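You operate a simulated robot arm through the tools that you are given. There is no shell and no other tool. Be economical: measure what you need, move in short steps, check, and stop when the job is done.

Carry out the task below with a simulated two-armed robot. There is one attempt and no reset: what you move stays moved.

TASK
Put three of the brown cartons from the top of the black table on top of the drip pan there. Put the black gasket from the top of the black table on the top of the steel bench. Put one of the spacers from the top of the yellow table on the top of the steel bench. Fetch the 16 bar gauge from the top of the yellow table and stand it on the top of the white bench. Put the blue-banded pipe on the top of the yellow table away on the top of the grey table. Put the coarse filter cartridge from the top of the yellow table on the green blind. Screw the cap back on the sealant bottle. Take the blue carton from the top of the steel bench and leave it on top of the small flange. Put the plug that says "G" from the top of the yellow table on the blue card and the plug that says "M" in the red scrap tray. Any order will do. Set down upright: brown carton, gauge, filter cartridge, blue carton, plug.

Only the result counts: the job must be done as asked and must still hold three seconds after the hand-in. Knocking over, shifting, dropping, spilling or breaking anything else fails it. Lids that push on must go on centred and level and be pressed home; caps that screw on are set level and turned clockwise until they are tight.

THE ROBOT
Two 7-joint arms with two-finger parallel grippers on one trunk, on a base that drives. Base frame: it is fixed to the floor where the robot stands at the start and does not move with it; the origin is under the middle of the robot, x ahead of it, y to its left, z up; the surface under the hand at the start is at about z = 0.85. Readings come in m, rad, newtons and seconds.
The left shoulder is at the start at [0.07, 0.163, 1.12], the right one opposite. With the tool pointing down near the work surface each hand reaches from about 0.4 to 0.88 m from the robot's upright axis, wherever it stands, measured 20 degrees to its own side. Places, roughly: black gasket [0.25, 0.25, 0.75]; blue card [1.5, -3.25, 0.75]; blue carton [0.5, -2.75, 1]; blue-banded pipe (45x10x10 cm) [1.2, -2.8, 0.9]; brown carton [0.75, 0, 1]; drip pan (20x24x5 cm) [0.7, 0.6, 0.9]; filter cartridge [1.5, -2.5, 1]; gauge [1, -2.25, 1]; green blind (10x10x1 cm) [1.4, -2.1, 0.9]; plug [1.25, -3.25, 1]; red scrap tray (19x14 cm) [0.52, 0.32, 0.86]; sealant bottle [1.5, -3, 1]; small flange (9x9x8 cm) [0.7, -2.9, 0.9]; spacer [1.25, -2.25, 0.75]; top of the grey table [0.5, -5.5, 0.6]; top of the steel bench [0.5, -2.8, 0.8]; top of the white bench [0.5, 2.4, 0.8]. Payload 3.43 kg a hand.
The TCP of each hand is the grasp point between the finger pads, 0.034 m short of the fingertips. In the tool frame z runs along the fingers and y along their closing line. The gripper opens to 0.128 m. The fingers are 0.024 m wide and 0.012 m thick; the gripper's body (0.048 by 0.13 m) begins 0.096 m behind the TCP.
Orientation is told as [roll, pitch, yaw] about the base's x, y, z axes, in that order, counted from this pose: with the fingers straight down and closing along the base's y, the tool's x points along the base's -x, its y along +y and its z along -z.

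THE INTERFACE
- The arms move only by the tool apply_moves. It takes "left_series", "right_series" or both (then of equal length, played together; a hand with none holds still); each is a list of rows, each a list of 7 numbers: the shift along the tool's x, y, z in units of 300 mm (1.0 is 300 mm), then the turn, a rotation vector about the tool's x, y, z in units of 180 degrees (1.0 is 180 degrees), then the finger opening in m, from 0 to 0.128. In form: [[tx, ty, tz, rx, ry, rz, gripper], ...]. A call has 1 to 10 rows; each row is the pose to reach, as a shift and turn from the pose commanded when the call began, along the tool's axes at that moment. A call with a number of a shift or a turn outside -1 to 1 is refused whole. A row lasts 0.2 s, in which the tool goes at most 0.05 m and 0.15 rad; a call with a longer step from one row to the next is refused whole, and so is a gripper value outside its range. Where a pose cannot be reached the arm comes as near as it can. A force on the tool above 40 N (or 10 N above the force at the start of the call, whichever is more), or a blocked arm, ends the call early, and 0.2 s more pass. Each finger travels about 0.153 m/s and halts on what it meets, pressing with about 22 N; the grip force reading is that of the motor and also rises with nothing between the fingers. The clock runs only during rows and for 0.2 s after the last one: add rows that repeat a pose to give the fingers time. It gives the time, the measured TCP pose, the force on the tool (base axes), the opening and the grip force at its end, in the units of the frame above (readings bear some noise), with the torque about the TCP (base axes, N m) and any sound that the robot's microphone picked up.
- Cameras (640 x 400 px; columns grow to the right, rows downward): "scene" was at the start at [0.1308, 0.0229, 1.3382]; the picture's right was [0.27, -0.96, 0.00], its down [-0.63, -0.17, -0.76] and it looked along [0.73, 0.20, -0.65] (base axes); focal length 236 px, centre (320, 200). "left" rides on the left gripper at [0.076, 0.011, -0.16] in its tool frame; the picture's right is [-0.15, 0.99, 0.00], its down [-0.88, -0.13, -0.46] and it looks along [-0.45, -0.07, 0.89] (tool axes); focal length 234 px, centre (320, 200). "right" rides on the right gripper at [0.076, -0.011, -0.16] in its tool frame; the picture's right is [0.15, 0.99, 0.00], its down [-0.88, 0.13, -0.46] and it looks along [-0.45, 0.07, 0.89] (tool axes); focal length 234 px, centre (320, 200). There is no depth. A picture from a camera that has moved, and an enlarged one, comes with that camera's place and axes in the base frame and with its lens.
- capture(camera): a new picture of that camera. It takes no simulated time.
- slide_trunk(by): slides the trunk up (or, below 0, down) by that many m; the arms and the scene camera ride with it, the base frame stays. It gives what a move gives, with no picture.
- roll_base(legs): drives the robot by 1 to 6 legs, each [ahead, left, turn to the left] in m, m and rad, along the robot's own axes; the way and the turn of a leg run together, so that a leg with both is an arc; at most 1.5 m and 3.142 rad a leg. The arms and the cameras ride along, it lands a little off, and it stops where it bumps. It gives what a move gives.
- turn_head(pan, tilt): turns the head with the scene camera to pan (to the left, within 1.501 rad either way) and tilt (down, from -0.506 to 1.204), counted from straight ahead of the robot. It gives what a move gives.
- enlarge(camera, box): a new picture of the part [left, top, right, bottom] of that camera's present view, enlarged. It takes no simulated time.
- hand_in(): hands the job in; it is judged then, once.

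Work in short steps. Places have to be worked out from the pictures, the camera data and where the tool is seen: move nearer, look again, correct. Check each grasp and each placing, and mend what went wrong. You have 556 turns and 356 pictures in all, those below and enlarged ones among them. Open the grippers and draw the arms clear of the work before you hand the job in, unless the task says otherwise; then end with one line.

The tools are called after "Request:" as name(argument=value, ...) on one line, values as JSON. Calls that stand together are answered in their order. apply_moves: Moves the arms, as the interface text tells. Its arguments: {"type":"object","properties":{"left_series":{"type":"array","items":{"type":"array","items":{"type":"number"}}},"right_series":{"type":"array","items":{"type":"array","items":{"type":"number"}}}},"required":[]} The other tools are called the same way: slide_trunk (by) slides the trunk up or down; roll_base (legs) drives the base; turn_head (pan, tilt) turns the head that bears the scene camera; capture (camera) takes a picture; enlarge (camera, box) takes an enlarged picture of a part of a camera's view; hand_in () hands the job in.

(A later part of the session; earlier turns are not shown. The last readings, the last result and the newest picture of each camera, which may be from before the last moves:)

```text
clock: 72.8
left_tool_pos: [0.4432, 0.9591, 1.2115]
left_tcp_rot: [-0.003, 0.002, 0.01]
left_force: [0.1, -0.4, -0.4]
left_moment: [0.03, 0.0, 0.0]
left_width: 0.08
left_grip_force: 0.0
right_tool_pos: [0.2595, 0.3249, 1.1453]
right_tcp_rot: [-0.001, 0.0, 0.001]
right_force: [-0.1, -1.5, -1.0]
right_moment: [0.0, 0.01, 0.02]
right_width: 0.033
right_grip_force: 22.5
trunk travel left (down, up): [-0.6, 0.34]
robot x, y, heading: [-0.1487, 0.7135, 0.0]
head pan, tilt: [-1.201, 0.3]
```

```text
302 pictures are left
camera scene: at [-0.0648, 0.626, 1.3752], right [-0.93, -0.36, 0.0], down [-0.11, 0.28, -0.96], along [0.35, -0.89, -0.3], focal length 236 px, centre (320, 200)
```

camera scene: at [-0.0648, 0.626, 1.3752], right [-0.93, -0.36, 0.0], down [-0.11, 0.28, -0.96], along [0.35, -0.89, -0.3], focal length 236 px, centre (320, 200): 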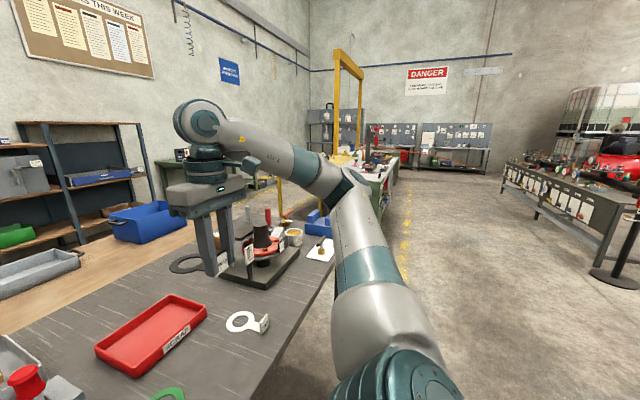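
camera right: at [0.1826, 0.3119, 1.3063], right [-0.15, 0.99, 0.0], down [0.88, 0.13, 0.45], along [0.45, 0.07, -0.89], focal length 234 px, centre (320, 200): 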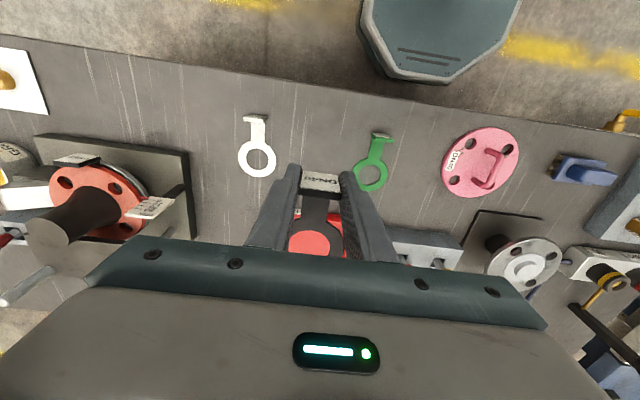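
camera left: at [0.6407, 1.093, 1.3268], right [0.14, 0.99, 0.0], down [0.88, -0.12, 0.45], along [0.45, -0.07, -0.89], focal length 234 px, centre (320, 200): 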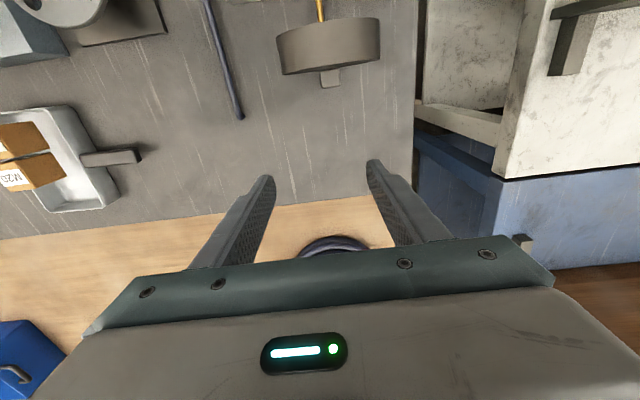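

A row of benches continues along -y. I back off so the hands clear the tables, then drive right and look again.

Request:
roll_base(legs=[[-0.4, 0, 0], [0, -1.5, 0], [0, -0.7, 0]])

Request:
turn_head(pan=-0.7, tilt=0.4)

Request:
capture(camera="scene")

```text
clock: 85.8
left_tool_pos: [0.0427, -1.2282, 1.2116]
left_tcp_rot: [-0.004, 0.003, 0.027]
left_force: [0.3, -0.6, -0.5]
left_moment: [0.0, -0.03, -0.03]
left_width: 0.08
left_grip_force: 0.0
right_tool_pos: [-0.1272, -1.866, 1.1455]
right_tcp_rot: [0.0, 0.0, 0.016]
right_force: [-0.2, 0.5, 0.5]
right_moment: [-0.01, -0.01, 0.01]
right_width: 0.0329
right_grip_force: 22.4
trunk travel left (down, up): [-0.6, 0.34]
robot x, y, heading: [-0.5397, -1.4821, 0.018]
head pan, tilt: [-1.201, 0.3]
```

```text
clock: 86.7
left_tool_pos: [0.0446, -1.2273, 1.2119]
left_tcp_rot: [-0.006, 0.004, 0.027]
left_force: [0.9, 0.5, -0.4]
left_moment: [-0.02, 0.01, -0.03]
left_width: 0.08
left_grip_force: 0.1
right_tool_pos: [-0.1276, -1.8649, 1.1463]
right_tcp_rot: [0.0, 0.001, 0.019]
right_force: [-0.1, -1.2, -0.3]
right_moment: [0.01, 0.02, -0.03]
right_width: 0.0329
right_grip_force: 22.2
trunk travel left (down, up): [-0.6, 0.34]
robot x, y, heading: [-0.5466, -1.481, 0.015]
head pan, tilt: [-0.7, 0.4]
```

```text
301 pictures are left
camera scene: at [-0.4203, -1.5413, 1.366], right [-0.63, -0.78, 0.0], down [-0.3, 0.25, -0.92], along [0.71, -0.58, -0.39], focal length 236 px, centre (320, 200)
```

scene: 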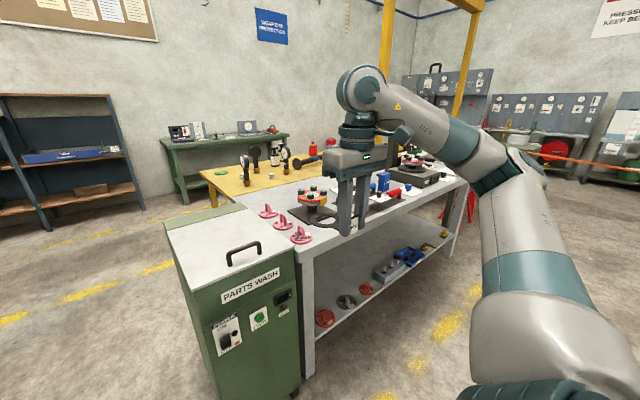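

The steel bench runs at x≈0.25–0.85, y≈-2.0…-3.5 with the yellow table directly behind it. I drive on to face the bench and look.

Request:
roll_base(legs=[[0, -1.2, -0.018]])

Request:
turn_head(pan=0.0, tilt=0.4)

Request:
capture(camera="scene")

```text
clock: 92.8
left_tool_pos: [0.0584, -2.4424, 1.2123]
left_tcp_rot: [-0.006, 0.003, 0.009]
left_force: [0.2, -0.7, 0.1]
left_moment: [0.0, 0.01, 0.04]
left_width: 0.0801
left_grip_force: 0.1
right_tool_pos: [-0.1206, -3.0781, 1.1454]
right_tcp_rot: [0.001, 0.001, 0.003]
right_force: [0.7, 0.3, -0.6]
right_moment: [-0.02, 0.02, 0.0]
right_width: 0.033
right_grip_force: 22.2
trunk travel left (down, up): [-0.6, 0.34]
robot x, y, heading: [-0.529, -2.6932, 0.002]
head pan, tilt: [-0.7, 0.4]
```

```text
clock: 93.9
left_tool_pos: [0.0597, -2.4427, 1.2135]
left_tcp_rot: [-0.005, 0.002, 0.011]
left_force: [0.9, -0.4, 0.1]
left_moment: [-0.02, 0.01, 0.0]
left_width: 0.0802
left_grip_force: 0.0
right_tool_pos: [-0.1229, -3.0781, 1.1467]
right_tcp_rot: [0.0, 0.004, 0.002]
right_force: [-0.8, 0.8, -0.3]
right_moment: [0.02, 0.02, 0.01]
right_width: 0.0327
right_grip_force: 22.1
trunk travel left (down, up): [-0.6, 0.34]
robot x, y, heading: [-0.5301, -2.6889, 0.0]
head pan, tilt: [0.0, 0.4]
```

```text
300 pictures are left
camera scene: at [-0.3878, -2.6895, 1.3659], right [0.0, -1.0, 0.0], down [-0.39, 0.0, -0.92], along [0.92, 0.0, -0.39], focal length 236 px, centre (320, 200)
```

scene: 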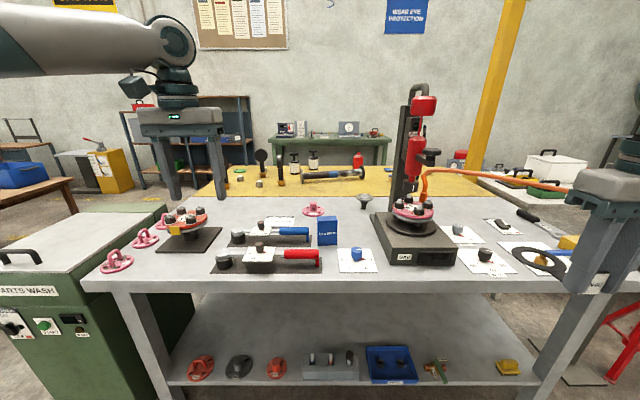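

I enlarge the bench top and yellow table.

Request:
enlarge(camera="scene", box=[200, 140, 400, 280])

Request:
enlarge(camera="scene", box=[380, 140, 600, 290])

```text
2.86 times, centred on (300, 210) of scene
camera zoom: at [-0.3878, -2.6895, 1.3659], right [0.0, -1.0, 0.0], down [-0.39, 0.0, -0.92], along [0.92, 0.0, -0.39], focal length 673 px, centre (377, 171)
```

zoom: 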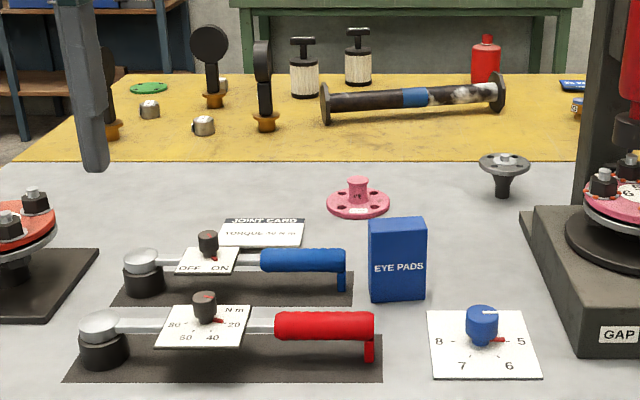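

```text
2.67 times, centred on (490, 215) of scene
camera zoom: at [-0.3878, -2.6895, 1.3659], right [0.0, -1.0, 0.0], down [-0.39, 0.0, -0.92], along [0.92, 0.0, -0.39], focal length 628 px, centre (-133, 160)
```

zoom: 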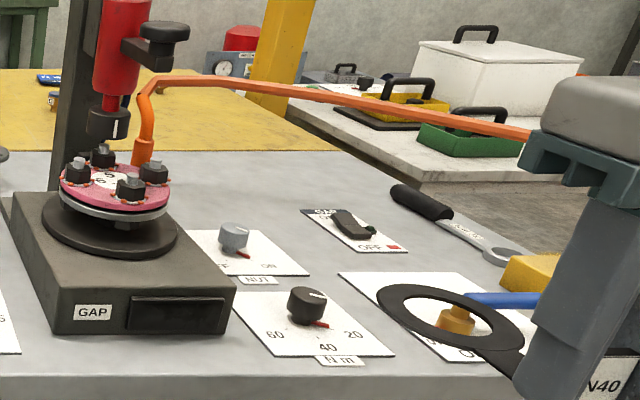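

The black ring goes to a free spot on the bench between the pink and grey flanges (≈(0.68,-2.79)). The tall GAP device stands near y -3.05, so I first bring the right hand inward.

Request:
apply_moves(right_series=[[0, 0.15, 0, 0, 0, 0, 0.015], [0, 0.3, 0, 0, 0, 0, 0.015], [0, 0.45, 0, 0, 0, 0, 0.015], [0, 0.6, 0, 0, 0, 0, 0.015], [0, 0.75, 0, 0, 0, 0, 0.015], [0, 0.85, 0, 0, 0, 0, 0.015]])

Request:
roll_base(legs=[[0.42, 0.02, 0]])

Request:
turn_head(pan=-0.1, tilt=0.7)

Request:
capture(camera="scene")

```text
clock: 95.3
left_tool_pos: [0.0602, -2.4414, 1.2124]
left_tcp_rot: [-0.005, 0.005, 0.009]
left_force: [0.0, -0.2, -0.4]
left_moment: [-0.03, 0.03, -0.02]
left_width: 0.0799
left_grip_force: 0.1
right_tool_pos: [-0.1217, -2.8214, 1.1456]
right_tcp_rot: [0.0, 0.002, 0.0]
right_force: [0.2, 0.3, -0.9]
right_moment: [-0.03, 0.01, 0.01]
right_width: 0.0328
right_grip_force: 21.7
trunk travel left (down, up): [-0.6, 0.34]
robot x, y, heading: [-0.5278, -2.6895, 0.0]
head pan, tilt: [0.0, 0.4]
```

```text
clock: 97.5
left_tool_pos: [0.4206, -2.4204, 1.2116]
left_tcp_rot: [-0.006, 0.002, 0.014]
left_force: [0.3, 0.0, -0.4]
left_moment: [-0.02, 0.01, -0.01]
left_width: 0.08
left_grip_force: 0.1
right_tool_pos: [0.2397, -2.8051, 1.1466]
right_tcp_rot: [0.003, -0.002, -0.001]
right_force: [-0.1, 0.1, -0.8]
right_moment: [-0.08, 0.04, 0.01]
right_width: 0.0331
right_grip_force: 22.6
trunk travel left (down, up): [-0.6, 0.34]
robot x, y, heading: [-0.1661, -2.6704, 0.005]
head pan, tilt: [0.0, 0.4]
stopped in leg 1: the robot was blocked; the commanded pose is now the measured one
```

```text
clock: 98.3
left_tool_pos: [0.4222, -2.4211, 1.2116]
left_tcp_rot: [-0.003, 0.001, 0.013]
left_force: [0.2, -0.3, 0.7]
left_moment: [0.01, 0.01, 0.01]
left_width: 0.0802
left_grip_force: 0.0
right_tool_pos: [0.2409, -2.8056, 1.148]
right_tcp_rot: [0.003, -0.001, -0.003]
right_force: [0.1, 0.0, -0.5]
right_moment: [0.0, 0.01, 0.02]
right_width: 0.0329
right_grip_force: 22.6
trunk travel left (down, up): [-0.6, 0.34]
robot x, y, heading: [-0.1643, -2.6683, 0.002]
head pan, tilt: [-0.099, 0.7]
```

```text
297 pictures are left
camera scene: at [-0.0335, -2.6791, 1.3392], right [-0.09, -1.0, 0.0], down [-0.64, 0.06, -0.77], along [0.76, -0.07, -0.64], focal length 236 px, centre (320, 200)
```

scene: 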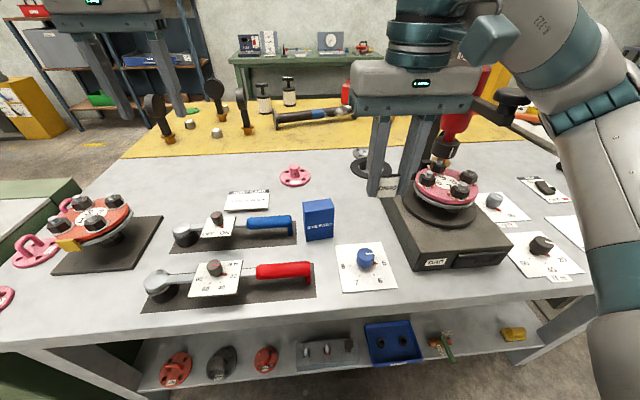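

The bench's shelf stops the base at x≈-0.165. I bring the right hand forward above the bench to view the drop spot and the grey flange.

Request:
apply_moves(right_series=[[-0.15, 0, 0, 0, 0, 0, 0.015], [-0.3, 0, 0, 0, 0, 0, 0.015], [-0.45, 0, 0, 0, 0, 0, 0.015], [-0.6, 0, 0, 0, 0, 0, 0.015], [-0.75, 0, 0, 0, 0, 0, 0.015], [-0.88, 0, 0, 0, 0, 0, 0.015]])

Request:
capture(camera="right")

Request:
capture(camera="scene")

```text
clock: 99.9
left_tool_pos: [0.4178, -2.4682, 1.219]
left_tcp_rot: [-0.002, -0.005, -0.039]
left_force: [0.7, -0.1, -0.6]
left_moment: [-0.06, 0.04, 0.03]
left_width: 0.0802
left_grip_force: 0.1
right_tool_pos: [0.4821, -2.8661, 1.1572]
right_tcp_rot: [0.006, -0.017, -0.068]
right_force: [0.2, 0.3, 0.3]
right_moment: [0.0, 0.04, 0.02]
right_width: 0.0329
right_grip_force: 22.2
trunk travel left (down, up): [-0.6, 0.34]
robot x, y, heading: [-0.1693, -2.6862, -0.048]
head pan, tilt: [-0.099, 0.7]
stopped in row 6 (right hand): the arm was blocked; the commanded pose is now the measured one
```

```text
296 pictures are left
camera right: at [0.4032, -2.8726, 1.3166], right [-0.08, 1.0, 0.0], down [0.88, 0.07, 0.47], along [0.47, 0.04, -0.88], focal length 234 px, centre (320, 200)
```

right: 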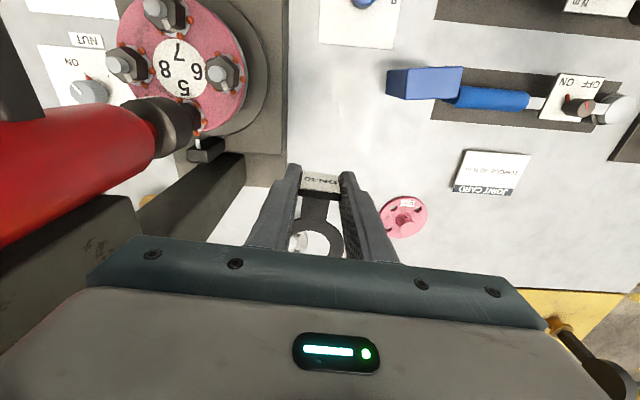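

```text
295 pictures are left
camera scene: at [-0.0532, -2.7007, 1.341], right [-0.15, -0.99, 0.0], down [-0.63, 0.1, -0.77], along [0.77, -0.11, -0.63], focal length 236 px, centre (320, 200)
```

scene: 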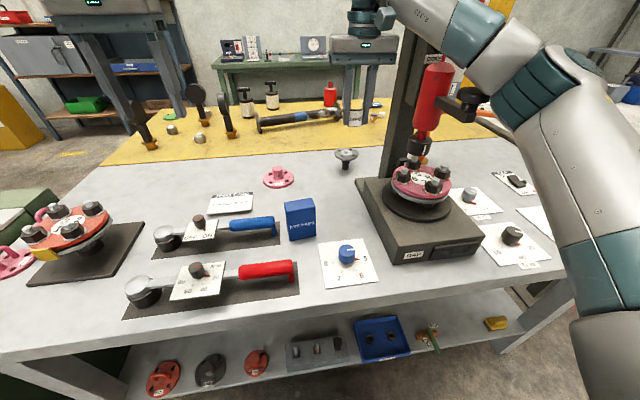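

The right forearm touched the tall device's handle and the base twisted slightly. I reverse the same way out, right hand straight back.

Request:
apply_moves(right_series=[[0.1, 0.01, 0, 0, 0, 0, 0.015], [0.25, 0.03, 0, 0, 0, 0, 0.015], [0.4, 0.04, 0, 0, 0, 0, 0.015], [0.55, 0.05, 0, 0, 0, 0, 0.015], [0.7, 0.06, 0, 0, 0, 0, 0.015], [0.8, 0.06, 0, 0, 0, 0, 0.015]])

Request:
capture(camera="scene")

```text
clock: 101.3
left_tool_pos: [0.4327, -2.4627, 1.2106]
left_tcp_rot: [-0.004, 0.004, -0.032]
left_force: [-0.6, -0.3, 0.1]
left_moment: [0.02, -0.02, 0.0]
left_width: 0.0799
left_grip_force: 0.1
right_tool_pos: [0.2646, -2.8272, 1.1482]
right_tcp_rot: [0.001, -0.001, -0.054]
right_force: [-0.6, -0.1, -0.4]
right_moment: [-0.02, -0.02, 0.02]
right_width: 0.0327
right_grip_force: 22.0
trunk travel left (down, up): [-0.6, 0.34]
robot x, y, heading: [-0.1676, -2.6829, -0.041]
head pan, tilt: [-0.099, 0.7]
```

```text
294 pictures are left
camera scene: at [-0.0341, -2.6981, 1.3392], right [-0.14, -0.99, 0.0], down [-0.64, 0.09, -0.77], along [0.76, -0.11, -0.64], focal length 236 px, centre (320, 200)
```

scene: 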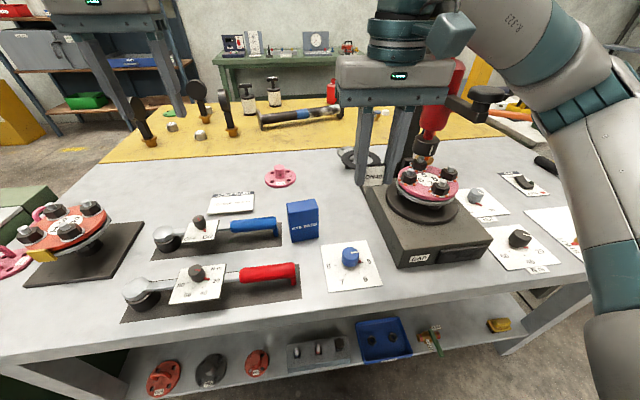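

Nothing moved. I'll put the gasket on the free front-left area of the bench (≈(0.33,-2.2)): back off slightly, straighten and drive left.

Request:
roll_base(legs=[[-0.04, 0, 0.041], [0, 0.66, 0]])

Request:
capture(camera="right")

Request:
capture(camera="scene")

```text
clock: 105.5
left_tool_pos: [0.3875, -1.7765, 1.2103]
left_tcp_rot: [-0.003, 0.005, 0.004]
left_force: [-0.1, -0.9, 0.0]
left_moment: [0.01, -0.04, 0.01]
left_width: 0.0799
left_grip_force: 0.1
right_tool_pos: [0.2309, -2.1471, 1.1466]
right_tcp_rot: [0.002, -0.001, -0.019]
right_force: [-0.4, -0.6, -1.2]
right_moment: [-0.03, -0.01, -0.05]
right_width: 0.033
right_grip_force: 22.4
trunk travel left (down, up): [-0.6, 0.34]
robot x, y, heading: [-0.2001, -2.0209, -0.006]
head pan, tilt: [-0.099, 0.7]
```

```text
293 pictures are left
camera right: at [0.1559, -2.1573, 1.3081], right [-0.13, 0.99, 0.0], down [0.88, 0.11, 0.46], along [0.45, 0.06, -0.89], focal length 234 px, centre (320, 200)
```

right: 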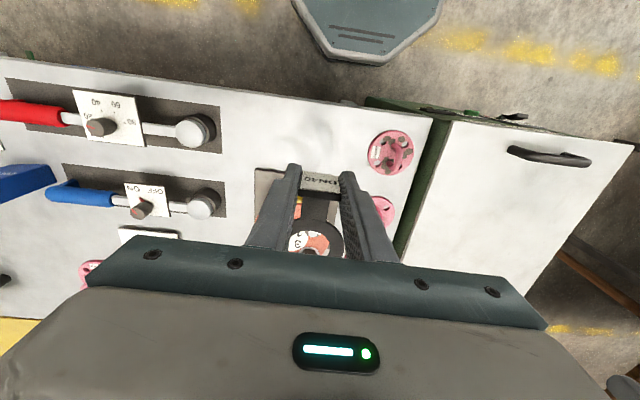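

```text
292 pictures are left
camera scene: at [-0.0709, -2.0293, 1.3391], right [-0.1, -0.99, 0.0], down [-0.64, 0.07, -0.76], along [0.76, -0.08, -0.64], focal length 236 px, centre (320, 200)
```

scene: 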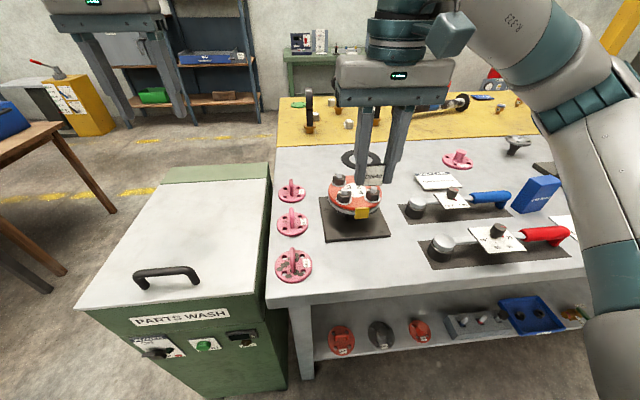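

Free strip: x≈0.19–0.33, y≈-2.33…-2.06. The gasket must lie along y there, so I turn the right hand by -90° above it.

Request:
apply_moves(right_series=[[-0.01, 0.01, 0, 0, 0, 0.047, 0.015], [-0.02, 0.02, 0, 0, 0, 0.094, 0.015], [-0.03, 0.03, 0, 0, 0, 0.141, 0.015], [-0.04, 0.04, 0, 0, 0, 0.188, 0.015], [-0.05, 0.05, 0, 0, 0, 0.235, 0.015], [-0.06, 0.06, 0, 0, 0, 0.282, 0.015], [-0.07, 0.07, 0, 0, 0, 0.329, 0.015], [-0.08, 0.08, 0, 0, 0, 0.376, 0.015], [-0.09, 0.09, 0, 0, 0, 0.423, 0.015], [-0.097, 0.09, 0, 0, 0, 0.47, 0.015]])

Request:
capture(camera="right")

```text
clock: 107.7
left_tool_pos: [0.3853, -1.7759, 1.2097]
left_tcp_rot: [-0.004, 0.005, 0.005]
left_force: [0.1, 0.2, 0.4]
left_moment: [0.02, -0.01, -0.02]
left_width: 0.0798
left_grip_force: 0.1
right_tool_pos: [0.2612, -2.1203, 1.1477]
right_tcp_rot: [0.0, 0.003, -1.498]
right_force: [0.3, 0.2, 0.0]
right_moment: [0.04, 0.02, -0.01]
right_width: 0.0329
right_grip_force: 21.8
trunk travel left (down, up): [-0.6, 0.34]
robot x, y, heading: [-0.2073, -2.0201, -0.003]
head pan, tilt: [-0.099, 0.7]
```

```text
291 pictures are left
camera right: at [0.2449, -2.0465, 1.3086], right [0.98, 0.22, 0.0], down [0.19, -0.87, 0.45], along [0.1, -0.44, -0.89], focal length 234 px, centre (320, 200)
```

right: 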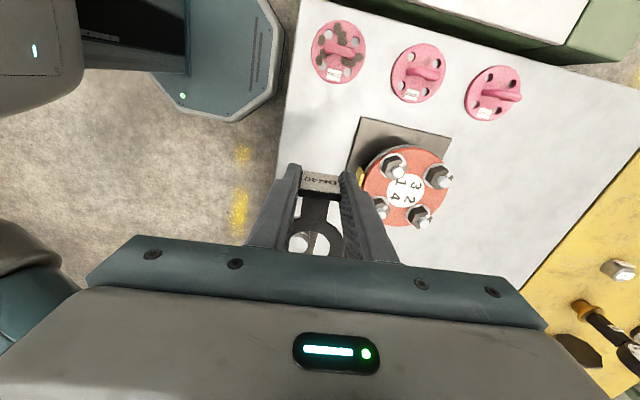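

The strip is x 0.205–0.336 here. I centre at x≈0.27 and lower to z≈0.91.

Request:
apply_moves(right_series=[[0, 0.03, 0.15, 0, 0, 0.01, 0.015], [0, 0.03, 0.3, 0, 0, 0.02, 0.015], [0, 0.03, 0.45, 0, 0, 0.02, 0.015], [0, 0.03, 0.6, 0, 0, 0.02, 0.015], [0, 0.03, 0.72, 0, 0, 0.02, 0.015], [0, 0.03, 0.79, 0, 0, 0.02, 0.015]])

Request:
capture(camera="right")

Request:
capture(camera="scene")

```text
clock: 109.1
left_tool_pos: [0.3873, -1.7749, 1.2089]
left_tcp_rot: [-0.004, 0.007, 0.003]
left_force: [0.5, 0.6, -0.2]
left_moment: [-0.01, 0.0, 0.0]
left_width: 0.08
left_grip_force: 0.1
right_tool_pos: [0.2694, -2.1205, 0.9111]
right_tcp_rot: [0.002, 0.003, -1.558]
right_force: [-0.5, 0.1, -1.7]
right_moment: [0.02, 0.01, -0.01]
right_width: 0.0328
right_grip_force: 21.7
trunk travel left (down, up): [-0.6, 0.34]
robot x, y, heading: [-0.2047, -2.0182, -0.004]
head pan, tilt: [-0.099, 0.7]
```

```text
290 pictures are left
camera right: at [0.2575, -2.0449, 1.0717], right [0.99, 0.16, 0.0], down [0.14, -0.88, 0.45], along [0.07, -0.45, -0.89], focal length 234 px, centre (320, 200)
```

right: 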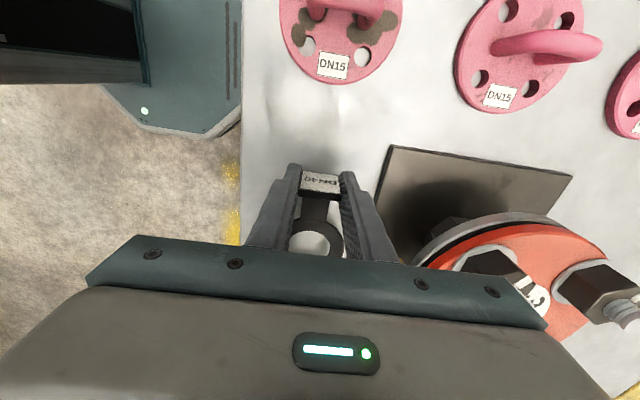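

```text
289 pictures are left
camera scene: at [-0.0706, -2.0294, 1.3391], right [-0.1, -0.99, 0.0], down [-0.64, 0.07, -0.76], along [0.76, -0.08, -0.64], focal length 236 px, centre (320, 200)
```

scene: 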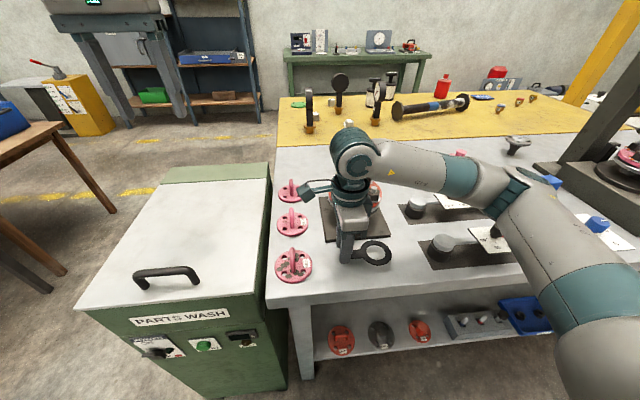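

Position is right. I lower the last 2 cm gently.

Request:
apply_moves(right_series=[[0, 0, 0.04, 0, 0, 0, 0.015], [0, 0, 0.06, 0, 0, 0, 0.015], [0, 0, 0.07, 0, 0, 0, 0.015], [0, 0, 0.075, 0, 0, 0, 0.015], [0, 0, 0.078, 0, 0, 0, 0.015]])

```text
clock: 110.3
left_tool_pos: [0.3849, -1.7762, 1.2108]
left_tcp_rot: [-0.006, 0.006, 0.004]
left_force: [1.1, 0.8, 0.1]
left_moment: [-0.02, -0.01, -0.02]
left_width: 0.0801
left_grip_force: 0.1
right_tool_pos: [0.2694, -2.1184, 0.8875]
right_tcp_rot: [0.005, 0.004, -1.556]
right_force: [1.6, -1.6, 18.4]
right_moment: [-0.56, 0.09, 0.07]
right_width: 0.033
right_grip_force: 22.0
trunk travel left (down, up): [-0.6, 0.34]
robot x, y, heading: [-0.2062, -2.018, -0.005]
head pan, tilt: [-0.099, 0.7]
```

Contact: bench top is at z≈0.85. I release and rise.

Request:
apply_moves(right_series=[[0, 0, -0.006, 0, 0, 0, 0.015], [0, 0, -0.006, 0, 0, 0, 0.045], [0, 0, -0.006, 0, 0, 0, 0.06], [0, 0, -0.1, 0, 0, 0, 0.06], [0, 0, -0.24, 0, 0, 0, 0.06], [0, 0, -0.38, 0, 0, 0, 0.06], [0, 0, -0.5, 0, 0, 0, 0.06], [0, 0, -0.64, 0, 0, 0, 0.06], [0, 0, -0.78, 0, 0, 0, 0.06]])

Request:
capture(camera="right")

```text
clock: 112.3
left_tool_pos: [0.3854, -1.7756, 1.2104]
left_tcp_rot: [-0.003, 0.006, 0.005]
left_force: [-0.5, 0.5, -0.4]
left_moment: [-0.01, 0.0, 0.02]
left_width: 0.0801
left_grip_force: 0.0
right_tool_pos: [0.2691, -2.1205, 1.1218]
right_tcp_rot: [0.001, 0.001, -1.557]
right_force: [-0.1, 0.3, -0.2]
right_moment: [0.01, -0.02, -0.01]
right_width: 0.0599
right_grip_force: 0.0
trunk travel left (down, up): [-0.6, 0.34]
robot x, y, heading: [-0.2036, -2.0209, -0.005]
head pan, tilt: [-0.099, 0.7]
```

```text
288 pictures are left
camera right: at [0.257, -2.0455, 1.2823], right [0.99, 0.16, 0.0], down [0.14, -0.88, 0.45], along [0.07, -0.45, -0.89], focal length 234 px, centre (320, 200)
```

right: 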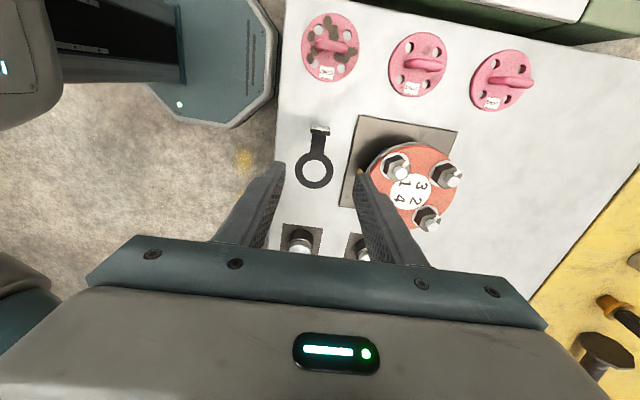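

The gasket lies flat on the bench. Next the blue carton, with the left hand; I first turn the right hand back and pull it in to the right side.

Request:
apply_moves(right_series=[[-0.05, -0.12, -0.05, 0, 0, -0.047, 0.06], [-0.1, -0.24, -0.05, 0, 0, -0.094, 0.06], [-0.2, -0.34, -0.05, 0, 0, -0.141, 0.06], [-0.3, -0.44, -0.05, 0, 0, -0.188, 0.06], [-0.4, -0.54, -0.05, 0, 0, -0.235, 0.06], [-0.5, -0.58, -0.05, 0, 0, -0.282, 0.06], [-0.62, -0.58, -0.05, 0, 0, -0.329, 0.06], [-0.74, -0.58, -0.05, 0, 0, -0.376, 0.06], [-0.86, -0.58, -0.05, 0, 0, -0.423, 0.06], [-0.97, -0.58, -0.05, 0, 0, -0.47, 0.06]])

Request:
turn_head(pan=0.0, tilt=0.65)

```text
clock: 114.5
left_tool_pos: [0.386, -1.7762, 1.2114]
left_tcp_rot: [-0.003, 0.005, 0.004]
left_force: [-0.3, -1.0, 0.1]
left_moment: [0.07, -0.01, -0.03]
left_width: 0.0803
left_grip_force: 0.0
right_tool_pos: [0.0994, -2.4162, 1.1336]
right_tcp_rot: [0.005, -0.001, -0.081]
right_force: [-0.8, 0.3, -0.6]
right_moment: [-0.04, 0.01, 0.01]
right_width: 0.0602
right_grip_force: 0.1
trunk travel left (down, up): [-0.6, 0.34]
robot x, y, heading: [-0.2041, -2.0184, -0.008]
head pan, tilt: [-0.099, 0.7]
```

```text
clock: 115.2
left_tool_pos: [0.387, -1.7757, 1.2086]
left_tcp_rot: [-0.003, 0.005, 0.005]
left_force: [0.4, -0.2, 0.7]
left_moment: [0.02, 0.04, 0.01]
left_width: 0.0801
left_grip_force: 0.0
right_tool_pos: [0.1009, -2.4138, 1.1333]
right_tcp_rot: [0.002, 0.0, -0.081]
right_force: [-0.2, -0.1, 1.0]
right_moment: [0.0, 0.01, 0.02]
right_width: 0.0602
right_grip_force: 0.1
trunk travel left (down, up): [-0.6, 0.34]
robot x, y, heading: [-0.2037, -2.0243, 0.001]
head pan, tilt: [0.0, 0.649]
```

I drive right to y≈-3.1 so the left hand covers the blue carton and small flange.

Request:
roll_base(legs=[[0, -1.06, 0.005]])

Request:
capture(camera="scene")

Request:
capture(camera="left")

```text
clock: 120.6
left_tool_pos: [0.3876, -2.8217, 1.2099]
left_tcp_rot: [-0.005, 0.005, 0.026]
left_force: [0.4, 0.3, -0.5]
left_moment: [0.02, -0.01, -0.05]
left_width: 0.0797
left_grip_force: 0.1
right_tool_pos: [0.1168, -3.4673, 1.1351]
right_tcp_rot: [0.001, 0.001, -0.058]
right_force: [-0.1, -0.4, -0.5]
right_moment: [0.02, -0.02, -0.03]
right_width: 0.0598
right_grip_force: 0.1
trunk travel left (down, up): [-0.6, 0.34]
robot x, y, heading: [-0.1973, -3.0775, 0.021]
head pan, tilt: [0.0, 0.649]
```

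```text
287 pictures are left
camera scene: at [-0.062, -3.0768, 1.3434], right [0.02, -1.0, 0.0], down [-0.6, -0.01, -0.8], along [0.8, 0.01, -0.6], focal length 236 px, centre (320, 200)
```

scene: 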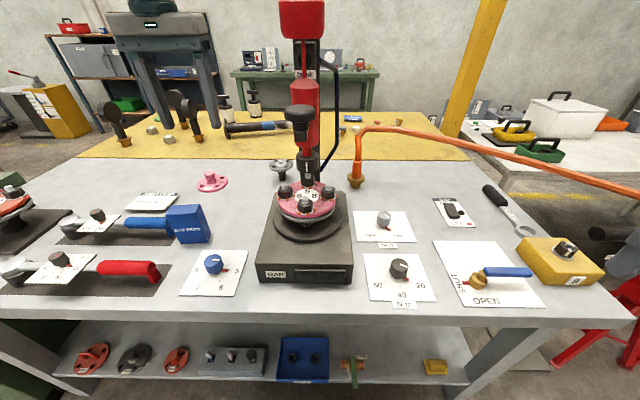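

```text
286 pictures are left
camera left: at [0.3123, -2.812, 1.3701], right [0.12, 0.99, -0.01], down [0.89, -0.1, 0.45], along [0.45, -0.06, -0.89], focal length 234 px, centre (320, 200)
```

left: 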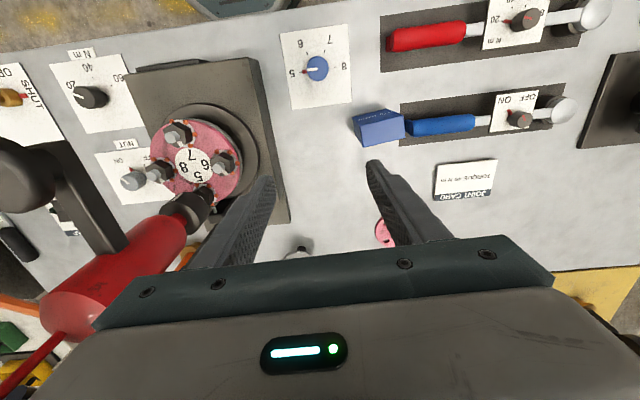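

The flange stands near (0.70,-2.92), just left of the device's column (left edge ≈ y -2.99). I straighten the base, move up to x≈-0.17, and test the left arm's reach at y≈-2.86.

Request:
roll_base(legs=[[0.022, 0, -0.02]])

Request:
apply_moves(left_series=[[-0.1, 0, 0.05, 0, 0, 0, 0.1], [-0.24, 0, 0.1, 0, 0, 0, 0.12], [-0.38, 0, 0.15, 0, 0, 0, 0.12], [-0.52, 0, 0.2, 0, 0, 0, 0.12], [-0.66, 0, 0.25, 0, 0, 0, 0.12], [-0.8, 0, 0.3, 0, 0, 0, 0.12]])

Request:
capture(camera="left")

Request:
capture(camera="scene")

```text
clock: 121.4
left_tool_pos: [0.4105, -2.8326, 1.2124]
left_tcp_rot: [-0.004, 0.002, 0.007]
left_force: [0.1, -0.1, -0.1]
left_moment: [0.0, -0.04, -0.02]
left_width: 0.0801
left_grip_force: 0.1
right_tool_pos: [0.128, -3.4732, 1.135]
right_tcp_rot: [0.004, -0.001, -0.075]
right_force: [-0.4, -0.2, 0.7]
right_moment: [-0.01, -0.01, 0.04]
right_width: 0.06
right_grip_force: 0.0
trunk travel left (down, up): [-0.6, 0.34]
robot x, y, heading: [-0.1759, -3.0803, -0.004]
head pan, tilt: [0.0, 0.649]
```

```text
clock: 122.8
left_tool_pos: [0.539, -2.7775, 1.0942]
left_tcp_rot: [-0.005, 0.0, 0.007]
left_force: [-0.2, 0.7, 0.4]
left_moment: [0.03, -0.06, 0.01]
left_width: 0.1203
left_grip_force: 0.0
left hand out of reach, approached as far as the arm can: row 2, 3, 4, 5, 6
right_tool_pos: [0.1285, -3.4729, 1.1347]
right_tcp_rot: [0.003, -0.002, -0.076]
right_force: [-0.6, 0.7, 0.4]
right_moment: [-0.02, -0.04, 0.02]
right_width: 0.0603
right_grip_force: 0.0
trunk travel left (down, up): [-0.6, 0.34]
robot x, y, heading: [-0.1734, -3.0792, 0.002]
head pan, tilt: [0.0, 0.649]
```

```text
285 pictures are left
camera left: at [0.4628, -2.7668, 1.2531], right [0.14, 0.99, -0.01], down [0.88, -0.12, 0.46], along [0.45, -0.07, -0.89], focal length 234 px, centre (320, 200)
```

left: 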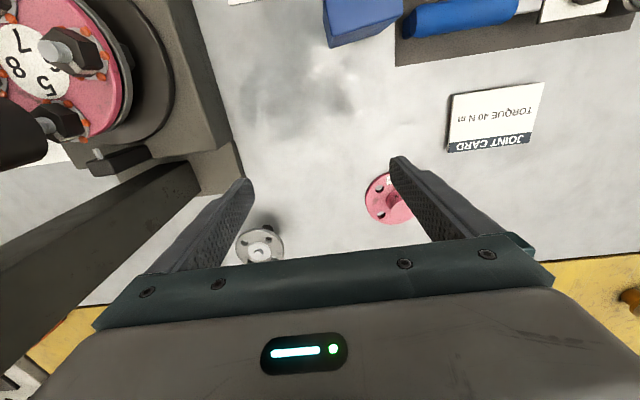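

```text
284 pictures are left
camera scene: at [-0.042, -3.0794, 1.3436], right [0.0, -1.0, 0.0], down [-0.6, 0.0, -0.8], along [0.8, 0.0, -0.6], focal length 236 px, centre (320, 200)
```

scene: 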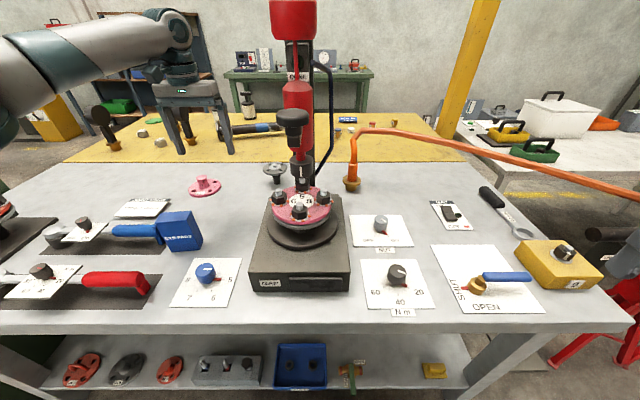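

The left arm again hits its inward limit. I back the base off into free space to try to bring the left arm into a better posture (inward close, then out ahead).

Request:
apply_moves(left_series=[[0.1, 0, -0.12, 0, 0, 0, 0.1], [0.2, 0, -0.24, 0, 0, 0, 0.08], [0.33, 0, -0.3, 0, 0, 0, 0.08], [0.46, 0, -0.3, 0, 0, 0, 0.08]])

Request:
roll_base(legs=[[-0.5, 0, 0]])

Request:
apply_moves(left_series=[[0, -0.14, 0, 0, 0, 0, 0.08], [0, -0.28, 0, 0, 0, 0, 0.08], [0, -0.42, 0, 0, 0, 0, 0.08], [0, -0.56, 0, 0, 0, 0, 0.08], [0, -0.7, 0, 0, 0, 0, 0.08], [0, -0.84, 0, 0, 0, 0, 0.08], [0, -0.98, 0, 0, 0, 0, 0.08]])

```text
clock: 123.8
left_tool_pos: [0.3983, -2.7783, 1.1868]
left_tcp_rot: [-0.005, 0.003, 0.008]
left_force: [-0.5, -0.1, 0.8]
left_moment: [0.0, -0.06, -0.01]
left_width: 0.0802
left_grip_force: 0.1
right_tool_pos: [0.1283, -3.4733, 1.1354]
right_tcp_rot: [0.002, -0.002, -0.076]
right_force: [0.6, 0.1, -0.1]
right_moment: [0.03, -0.07, 0.01]
right_width: 0.0601
right_grip_force: 0.1
trunk travel left (down, up): [-0.6, 0.34]
robot x, y, heading: [-0.1786, -3.0762, -0.003]
head pan, tilt: [0.0, 0.649]
```

```text
clock: 126.7
left_tool_pos: [-0.0846, -2.7797, 1.1875]
left_tcp_rot: [-0.006, 0.004, -0.001]
left_force: [0.0, 0.4, 0.5]
left_moment: [-0.04, 0.04, 0.01]
left_width: 0.0802
left_grip_force: 0.0
right_tool_pos: [-0.3607, -3.4719, 1.1341]
right_tcp_rot: [0.002, 0.001, -0.085]
right_force: [0.2, -0.4, 0.5]
right_moment: [0.01, 0.0, -0.02]
right_width: 0.0603
right_grip_force: 0.1
trunk travel left (down, up): [-0.6, 0.34]
robot x, y, heading: [-0.667, -3.077, -0.006]
head pan, tilt: [0.0, 0.649]
```

```text
clock: 128.3
left_tool_pos: [-0.0907, -2.9014, 1.1818]
left_tcp_rot: [-0.006, 0.005, 0.002]
left_force: [0.6, -0.1, -0.2]
left_moment: [0.03, 0.01, -0.02]
left_width: 0.0799
left_grip_force: 0.1
left hand out of reach, approached as far as the arm can: row 3, 4, 5, 6, 7
right_tool_pos: [-0.3614, -3.4717, 1.1342]
right_tcp_rot: [0.003, 0.002, -0.083]
right_force: [0.7, 0.5, 0.6]
right_moment: [0.04, -0.02, -0.01]
right_width: 0.0599
right_grip_force: 0.1
trunk travel left (down, up): [-0.6, 0.34]
robot x, y, heading: [-0.6609, -3.0806, -0.013]
head pan, tilt: [0.0, 0.649]
```

Still limited at rel (0.57,0.18). I look at the left arm's posture.

Request:
turn_head(pan=0.7, tilt=0.1)

Request:
capture(camera="scene")

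Request:
turn_head(pan=-0.7, tilt=0.1)

Request:
capture(camera="scene")

```text
clock: 129.4
left_tool_pos: [-0.0911, -2.9006, 1.182]
left_tcp_rot: [-0.004, 0.005, 0.003]
left_force: [0.0, 0.4, -0.1]
left_moment: [0.02, -0.01, -0.01]
left_width: 0.08
left_grip_force: 0.1
right_tool_pos: [-0.3608, -3.4724, 1.1334]
right_tcp_rot: [0.003, 0.0, -0.085]
right_force: [0.2, 0.5, 0.3]
right_moment: [0.01, -0.02, -0.01]
right_width: 0.0602
right_grip_force: 0.1
trunk travel left (down, up): [-0.6, 0.34]
robot x, y, heading: [-0.67, -3.0766, -0.007]
head pan, tilt: [0.7, 0.099]
```

```text
283 pictures are left
camera scene: at [-0.5447, -3.0181, 1.3938], right [0.64, -0.77, 0.0], down [-0.08, -0.06, -0.99], along [0.77, 0.63, -0.1], focal length 236 px, centre (320, 200)
```

scene: 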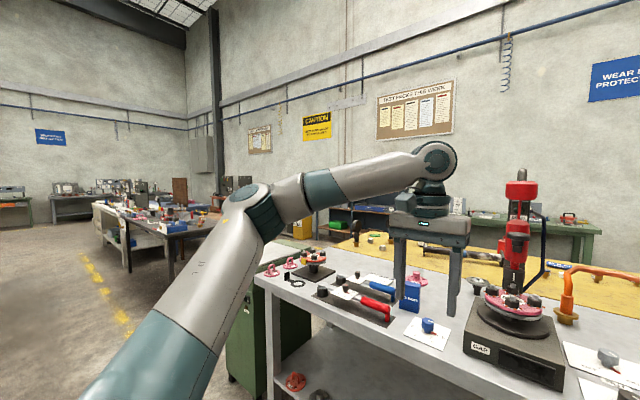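

```text
clock: 130.9
left_tool_pos: [-0.091, -2.899, 1.1824]
left_tcp_rot: [-0.005, 0.004, 0.002]
left_force: [0.0, -0.9, 0.2]
left_moment: [-0.01, -0.02, -0.01]
left_width: 0.0799
left_grip_force: 0.1
right_tool_pos: [-0.3614, -3.4706, 1.1344]
right_tcp_rot: [0.004, 0.0, -0.082]
right_force: [-0.1, -0.1, -0.3]
right_moment: [0.0, 0.02, -0.02]
right_width: 0.0598
right_grip_force: 0.0
trunk travel left (down, up): [-0.6, 0.34]
robot x, y, heading: [-0.6669, -3.0768, -0.011]
head pan, tilt: [-0.7, 0.099]
```

```text
282 pictures are left
camera scene: at [-0.5458, -3.1366, 1.3939], right [-0.65, -0.76, 0.0], down [-0.08, 0.06, -0.99], along [0.76, -0.65, -0.1], focal length 236 px, centre (320, 200)
```

scene: 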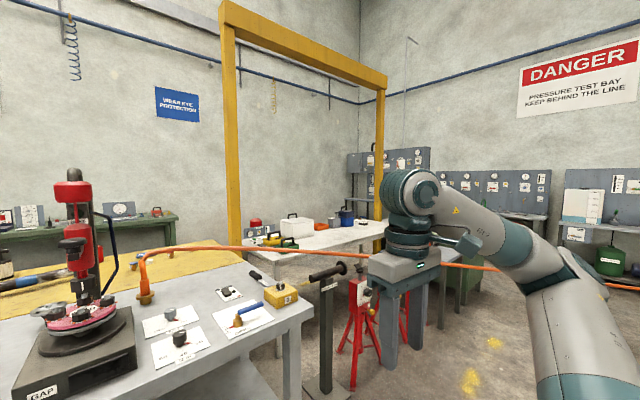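

The forearm slopes up and the wrist must bend over 90° to point down, which seems the limit. Tilting the tool forward 45° should help reach; I tilt the left hand here in free space.

Request:
apply_moves(left_series=[[0, 0.05, 0, 0, -0.042, 0, 0.1], [0, 0.1, 0, 0, -0.084, 0, 0.12], [0, 0.15, 0, 0, -0.126, 0, 0.12], [0, 0.2, 0, 0, -0.168, 0, 0.12], [0, 0.25, 0, 0, -0.21, 0, 0.12], [0, 0.3, 0, 0, -0.25, 0, 0.12], [0, 0.3, 0, 0, -0.25, 0, 0.12]])

Request:
capture(camera="left")

```text
clock: 132.5
left_tool_pos: [-0.0885, -2.8081, 1.1804]
left_tcp_rot: [-0.007, -0.782, 0.007]
left_force: [-0.3, -0.5, -0.3]
left_moment: [-0.02, 0.01, 0.01]
left_width: 0.1202
left_grip_force: 0.0
right_tool_pos: [-0.3614, -3.4738, 1.1333]
right_tcp_rot: [0.004, -0.001, -0.083]
right_force: [-0.4, -0.3, 0.1]
right_moment: [0.02, 0.05, -0.01]
right_width: 0.06
right_grip_force: 0.1
trunk travel left (down, up): [-0.6, 0.34]
robot x, y, heading: [-0.6666, -3.0772, -0.008]
head pan, tilt: [-0.7, 0.099]
```

```text
281 pictures are left
camera left: at [-0.2537, -2.7978, 1.2402], right [0.1, 0.99, 0.1], down [0.3, -0.13, 0.94], along [0.95, -0.07, -0.31], focal length 234 px, centre (320, 200)
```

left: 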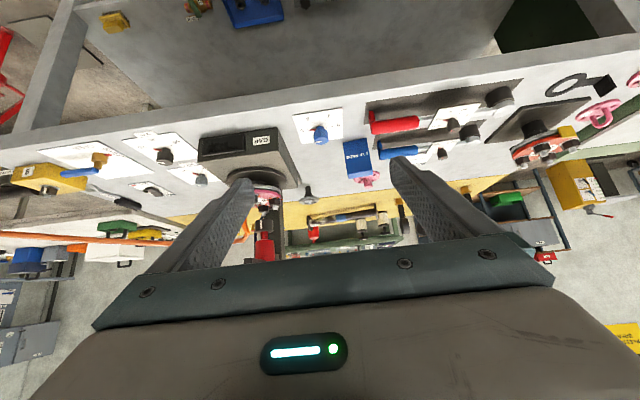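

Tilt works. I drive forward again and test reach near the flange with the tilted hand.

Request:
roll_base(legs=[[0.485, 0, 0.008]])

Request:
turn_head(pan=0.2, tilt=0.65)

Request:
capture(camera="scene")

Request:
capture(camera="left")

```text
clock: 135.3
left_tool_pos: [0.3876, -2.8099, 1.1797]
left_tcp_rot: [-0.008, -0.78, 0.009]
left_force: [-0.7, 0.4, -0.8]
left_moment: [-0.02, 0.01, 0.01]
left_width: 0.1201
left_grip_force: 0.0
right_tool_pos: [0.1163, -3.4754, 1.1355]
right_tcp_rot: [0.003, 0.0, -0.081]
right_force: [-0.3, -0.5, -0.4]
right_moment: [0.01, 0.04, 0.0]
right_width: 0.0598
right_grip_force: 0.1
trunk travel left (down, up): [-0.6, 0.34]
robot x, y, heading: [-0.1876, -3.076, -0.004]
head pan, tilt: [-0.7, 0.099]
```

```text
clock: 136.5
left_tool_pos: [0.3882, -2.8094, 1.1806]
left_tcp_rot: [-0.006, -0.781, 0.008]
left_force: [0.4, -0.1, 0.1]
left_moment: [0.05, 0.03, 0.02]
left_width: 0.1201
left_grip_force: 0.1
right_tool_pos: [0.1173, -3.4741, 1.1352]
right_tcp_rot: [0.004, -0.001, -0.081]
right_force: [-0.5, -0.7, 0.5]
right_moment: [0.01, 0.02, 0.02]
right_width: 0.0601
right_grip_force: 0.1
trunk travel left (down, up): [-0.6, 0.34]
robot x, y, heading: [-0.1858, -3.0805, -0.007]
head pan, tilt: [0.201, 0.649]
```

```text
280 pictures are left
camera scene: at [-0.0535, -3.0635, 1.3435], right [0.19, -0.98, 0.0], down [-0.59, -0.12, -0.8], along [0.78, 0.15, -0.6], focal length 236 px, centre (320, 200)
```

scene: 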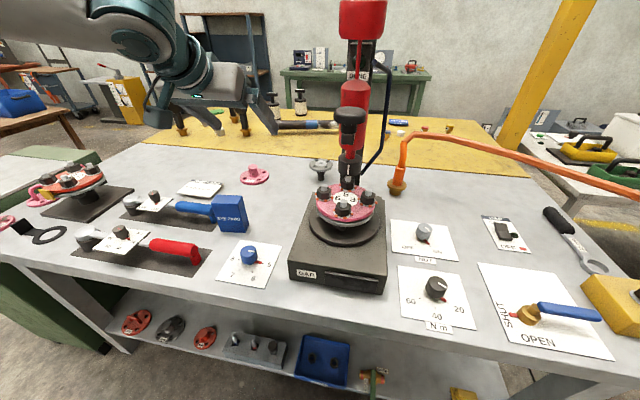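

```text
279 pictures are left
camera left: at [0.222, -2.7998, 1.2405], right [0.1, 0.99, 0.1], down [0.31, -0.12, 0.94], along [0.95, -0.06, -0.32], focal length 234 px, centre (320, 200)
```

left: 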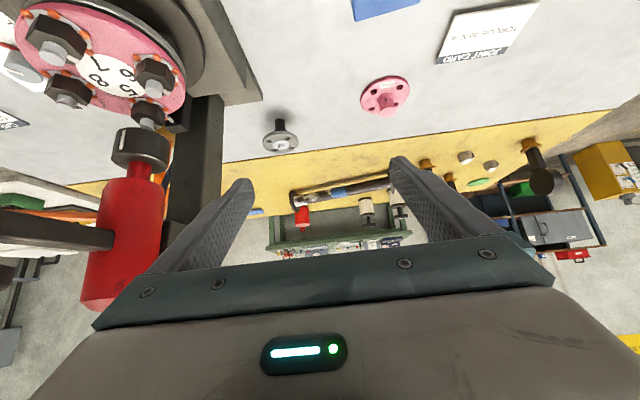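

The tilted hand sees all: flange top centre ≈ (0.71,-2.912,0.917). I enlarge the scene view on the blue carton for its place and yaw.

Request:
enlarge(camera="scene", box=[180, 140, 360, 270])

```text
3.08 times, centred on (270, 205) of scene
camera zoom: at [-0.0535, -3.0635, 1.3435], right [0.19, -0.98, 0.0], down [-0.59, -0.12, -0.8], along [0.78, 0.15, -0.6], focal length 724 px, centre (474, 185)
```

zoom: 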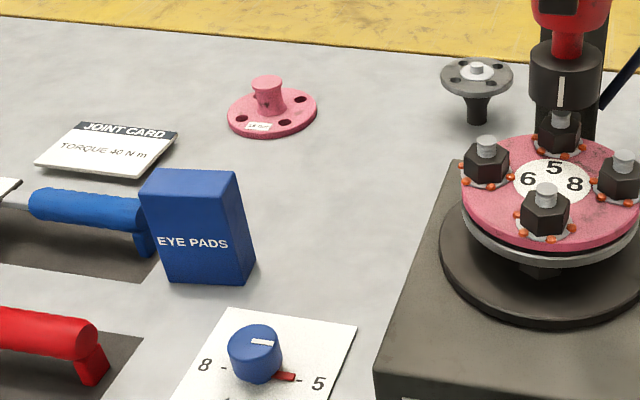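

Carton centre ≈ (0.4015,-2.7155), 7×3.2×11 cm, yaw ≈ +0.13; the wrench handle ends close to its left, so I'll grip near the carton's top. I move the tilted left hand above it.

Request:
apply_moves(left_series=[[0.08, 0.078, 0.096, -0.0073, 0, -0.0073, 0.1], [0.16, 0.156, 0.192, -0.0147, 0, -0.0147, 0.1], [0.24, 0.235, 0.289, -0.022, 0, -0.022, 0.1], [0.322, 0.313, 0.385, -0.0293, 0, -0.0293, 0.1], [0.322, 0.313, 0.385, -0.0293, 0, -0.0293, 0.1]])

Request:
capture(camera="left")

Request:
enlarge(camera="scene", box=[140, 120, 340, 270])

```text
clock: 137.7
left_tool_pos: [0.3982, -2.718, 1.0309]
left_tcp_rot: [-0.004, -0.781, 0.137]
left_force: [-0.6, -1.2, -0.5]
left_moment: [0.02, -0.02, 0.0]
left_width: 0.1001
left_grip_force: 0.1
right_tool_pos: [0.1163, -3.4751, 1.1336]
right_tcp_rot: [0.002, 0.0, -0.082]
right_force: [0.1, 0.1, -0.4]
right_moment: [-0.01, -0.02, -0.02]
right_width: 0.0599
right_grip_force: 0.0
trunk travel left (down, up): [-0.6, 0.34]
robot x, y, heading: [-0.1874, -3.0824, -0.006]
head pan, tilt: [0.201, 0.649]
```

```text
277 pictures are left
camera left: at [0.2326, -2.729, 1.0907], right [-0.03, 0.99, 0.1], down [0.32, -0.09, 0.94], along [0.95, 0.06, -0.32], focal length 234 px, centre (320, 200)
```

left: 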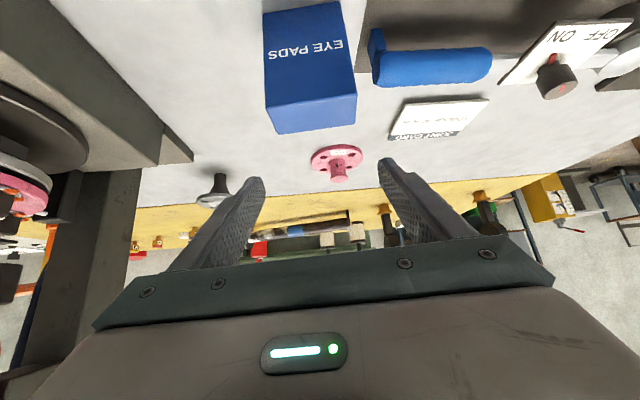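

```text
2.67 times, centred on (240, 195) of scene
camera zoom: at [-0.054, -3.0644, 1.3435], right [0.19, -0.98, 0.0], down [-0.59, -0.12, -0.8], along [0.78, 0.15, -0.6], focal length 628 px, centre (533, 213)
```

zoom: 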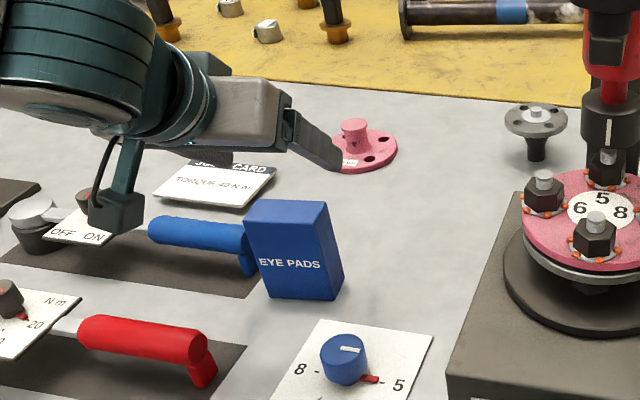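

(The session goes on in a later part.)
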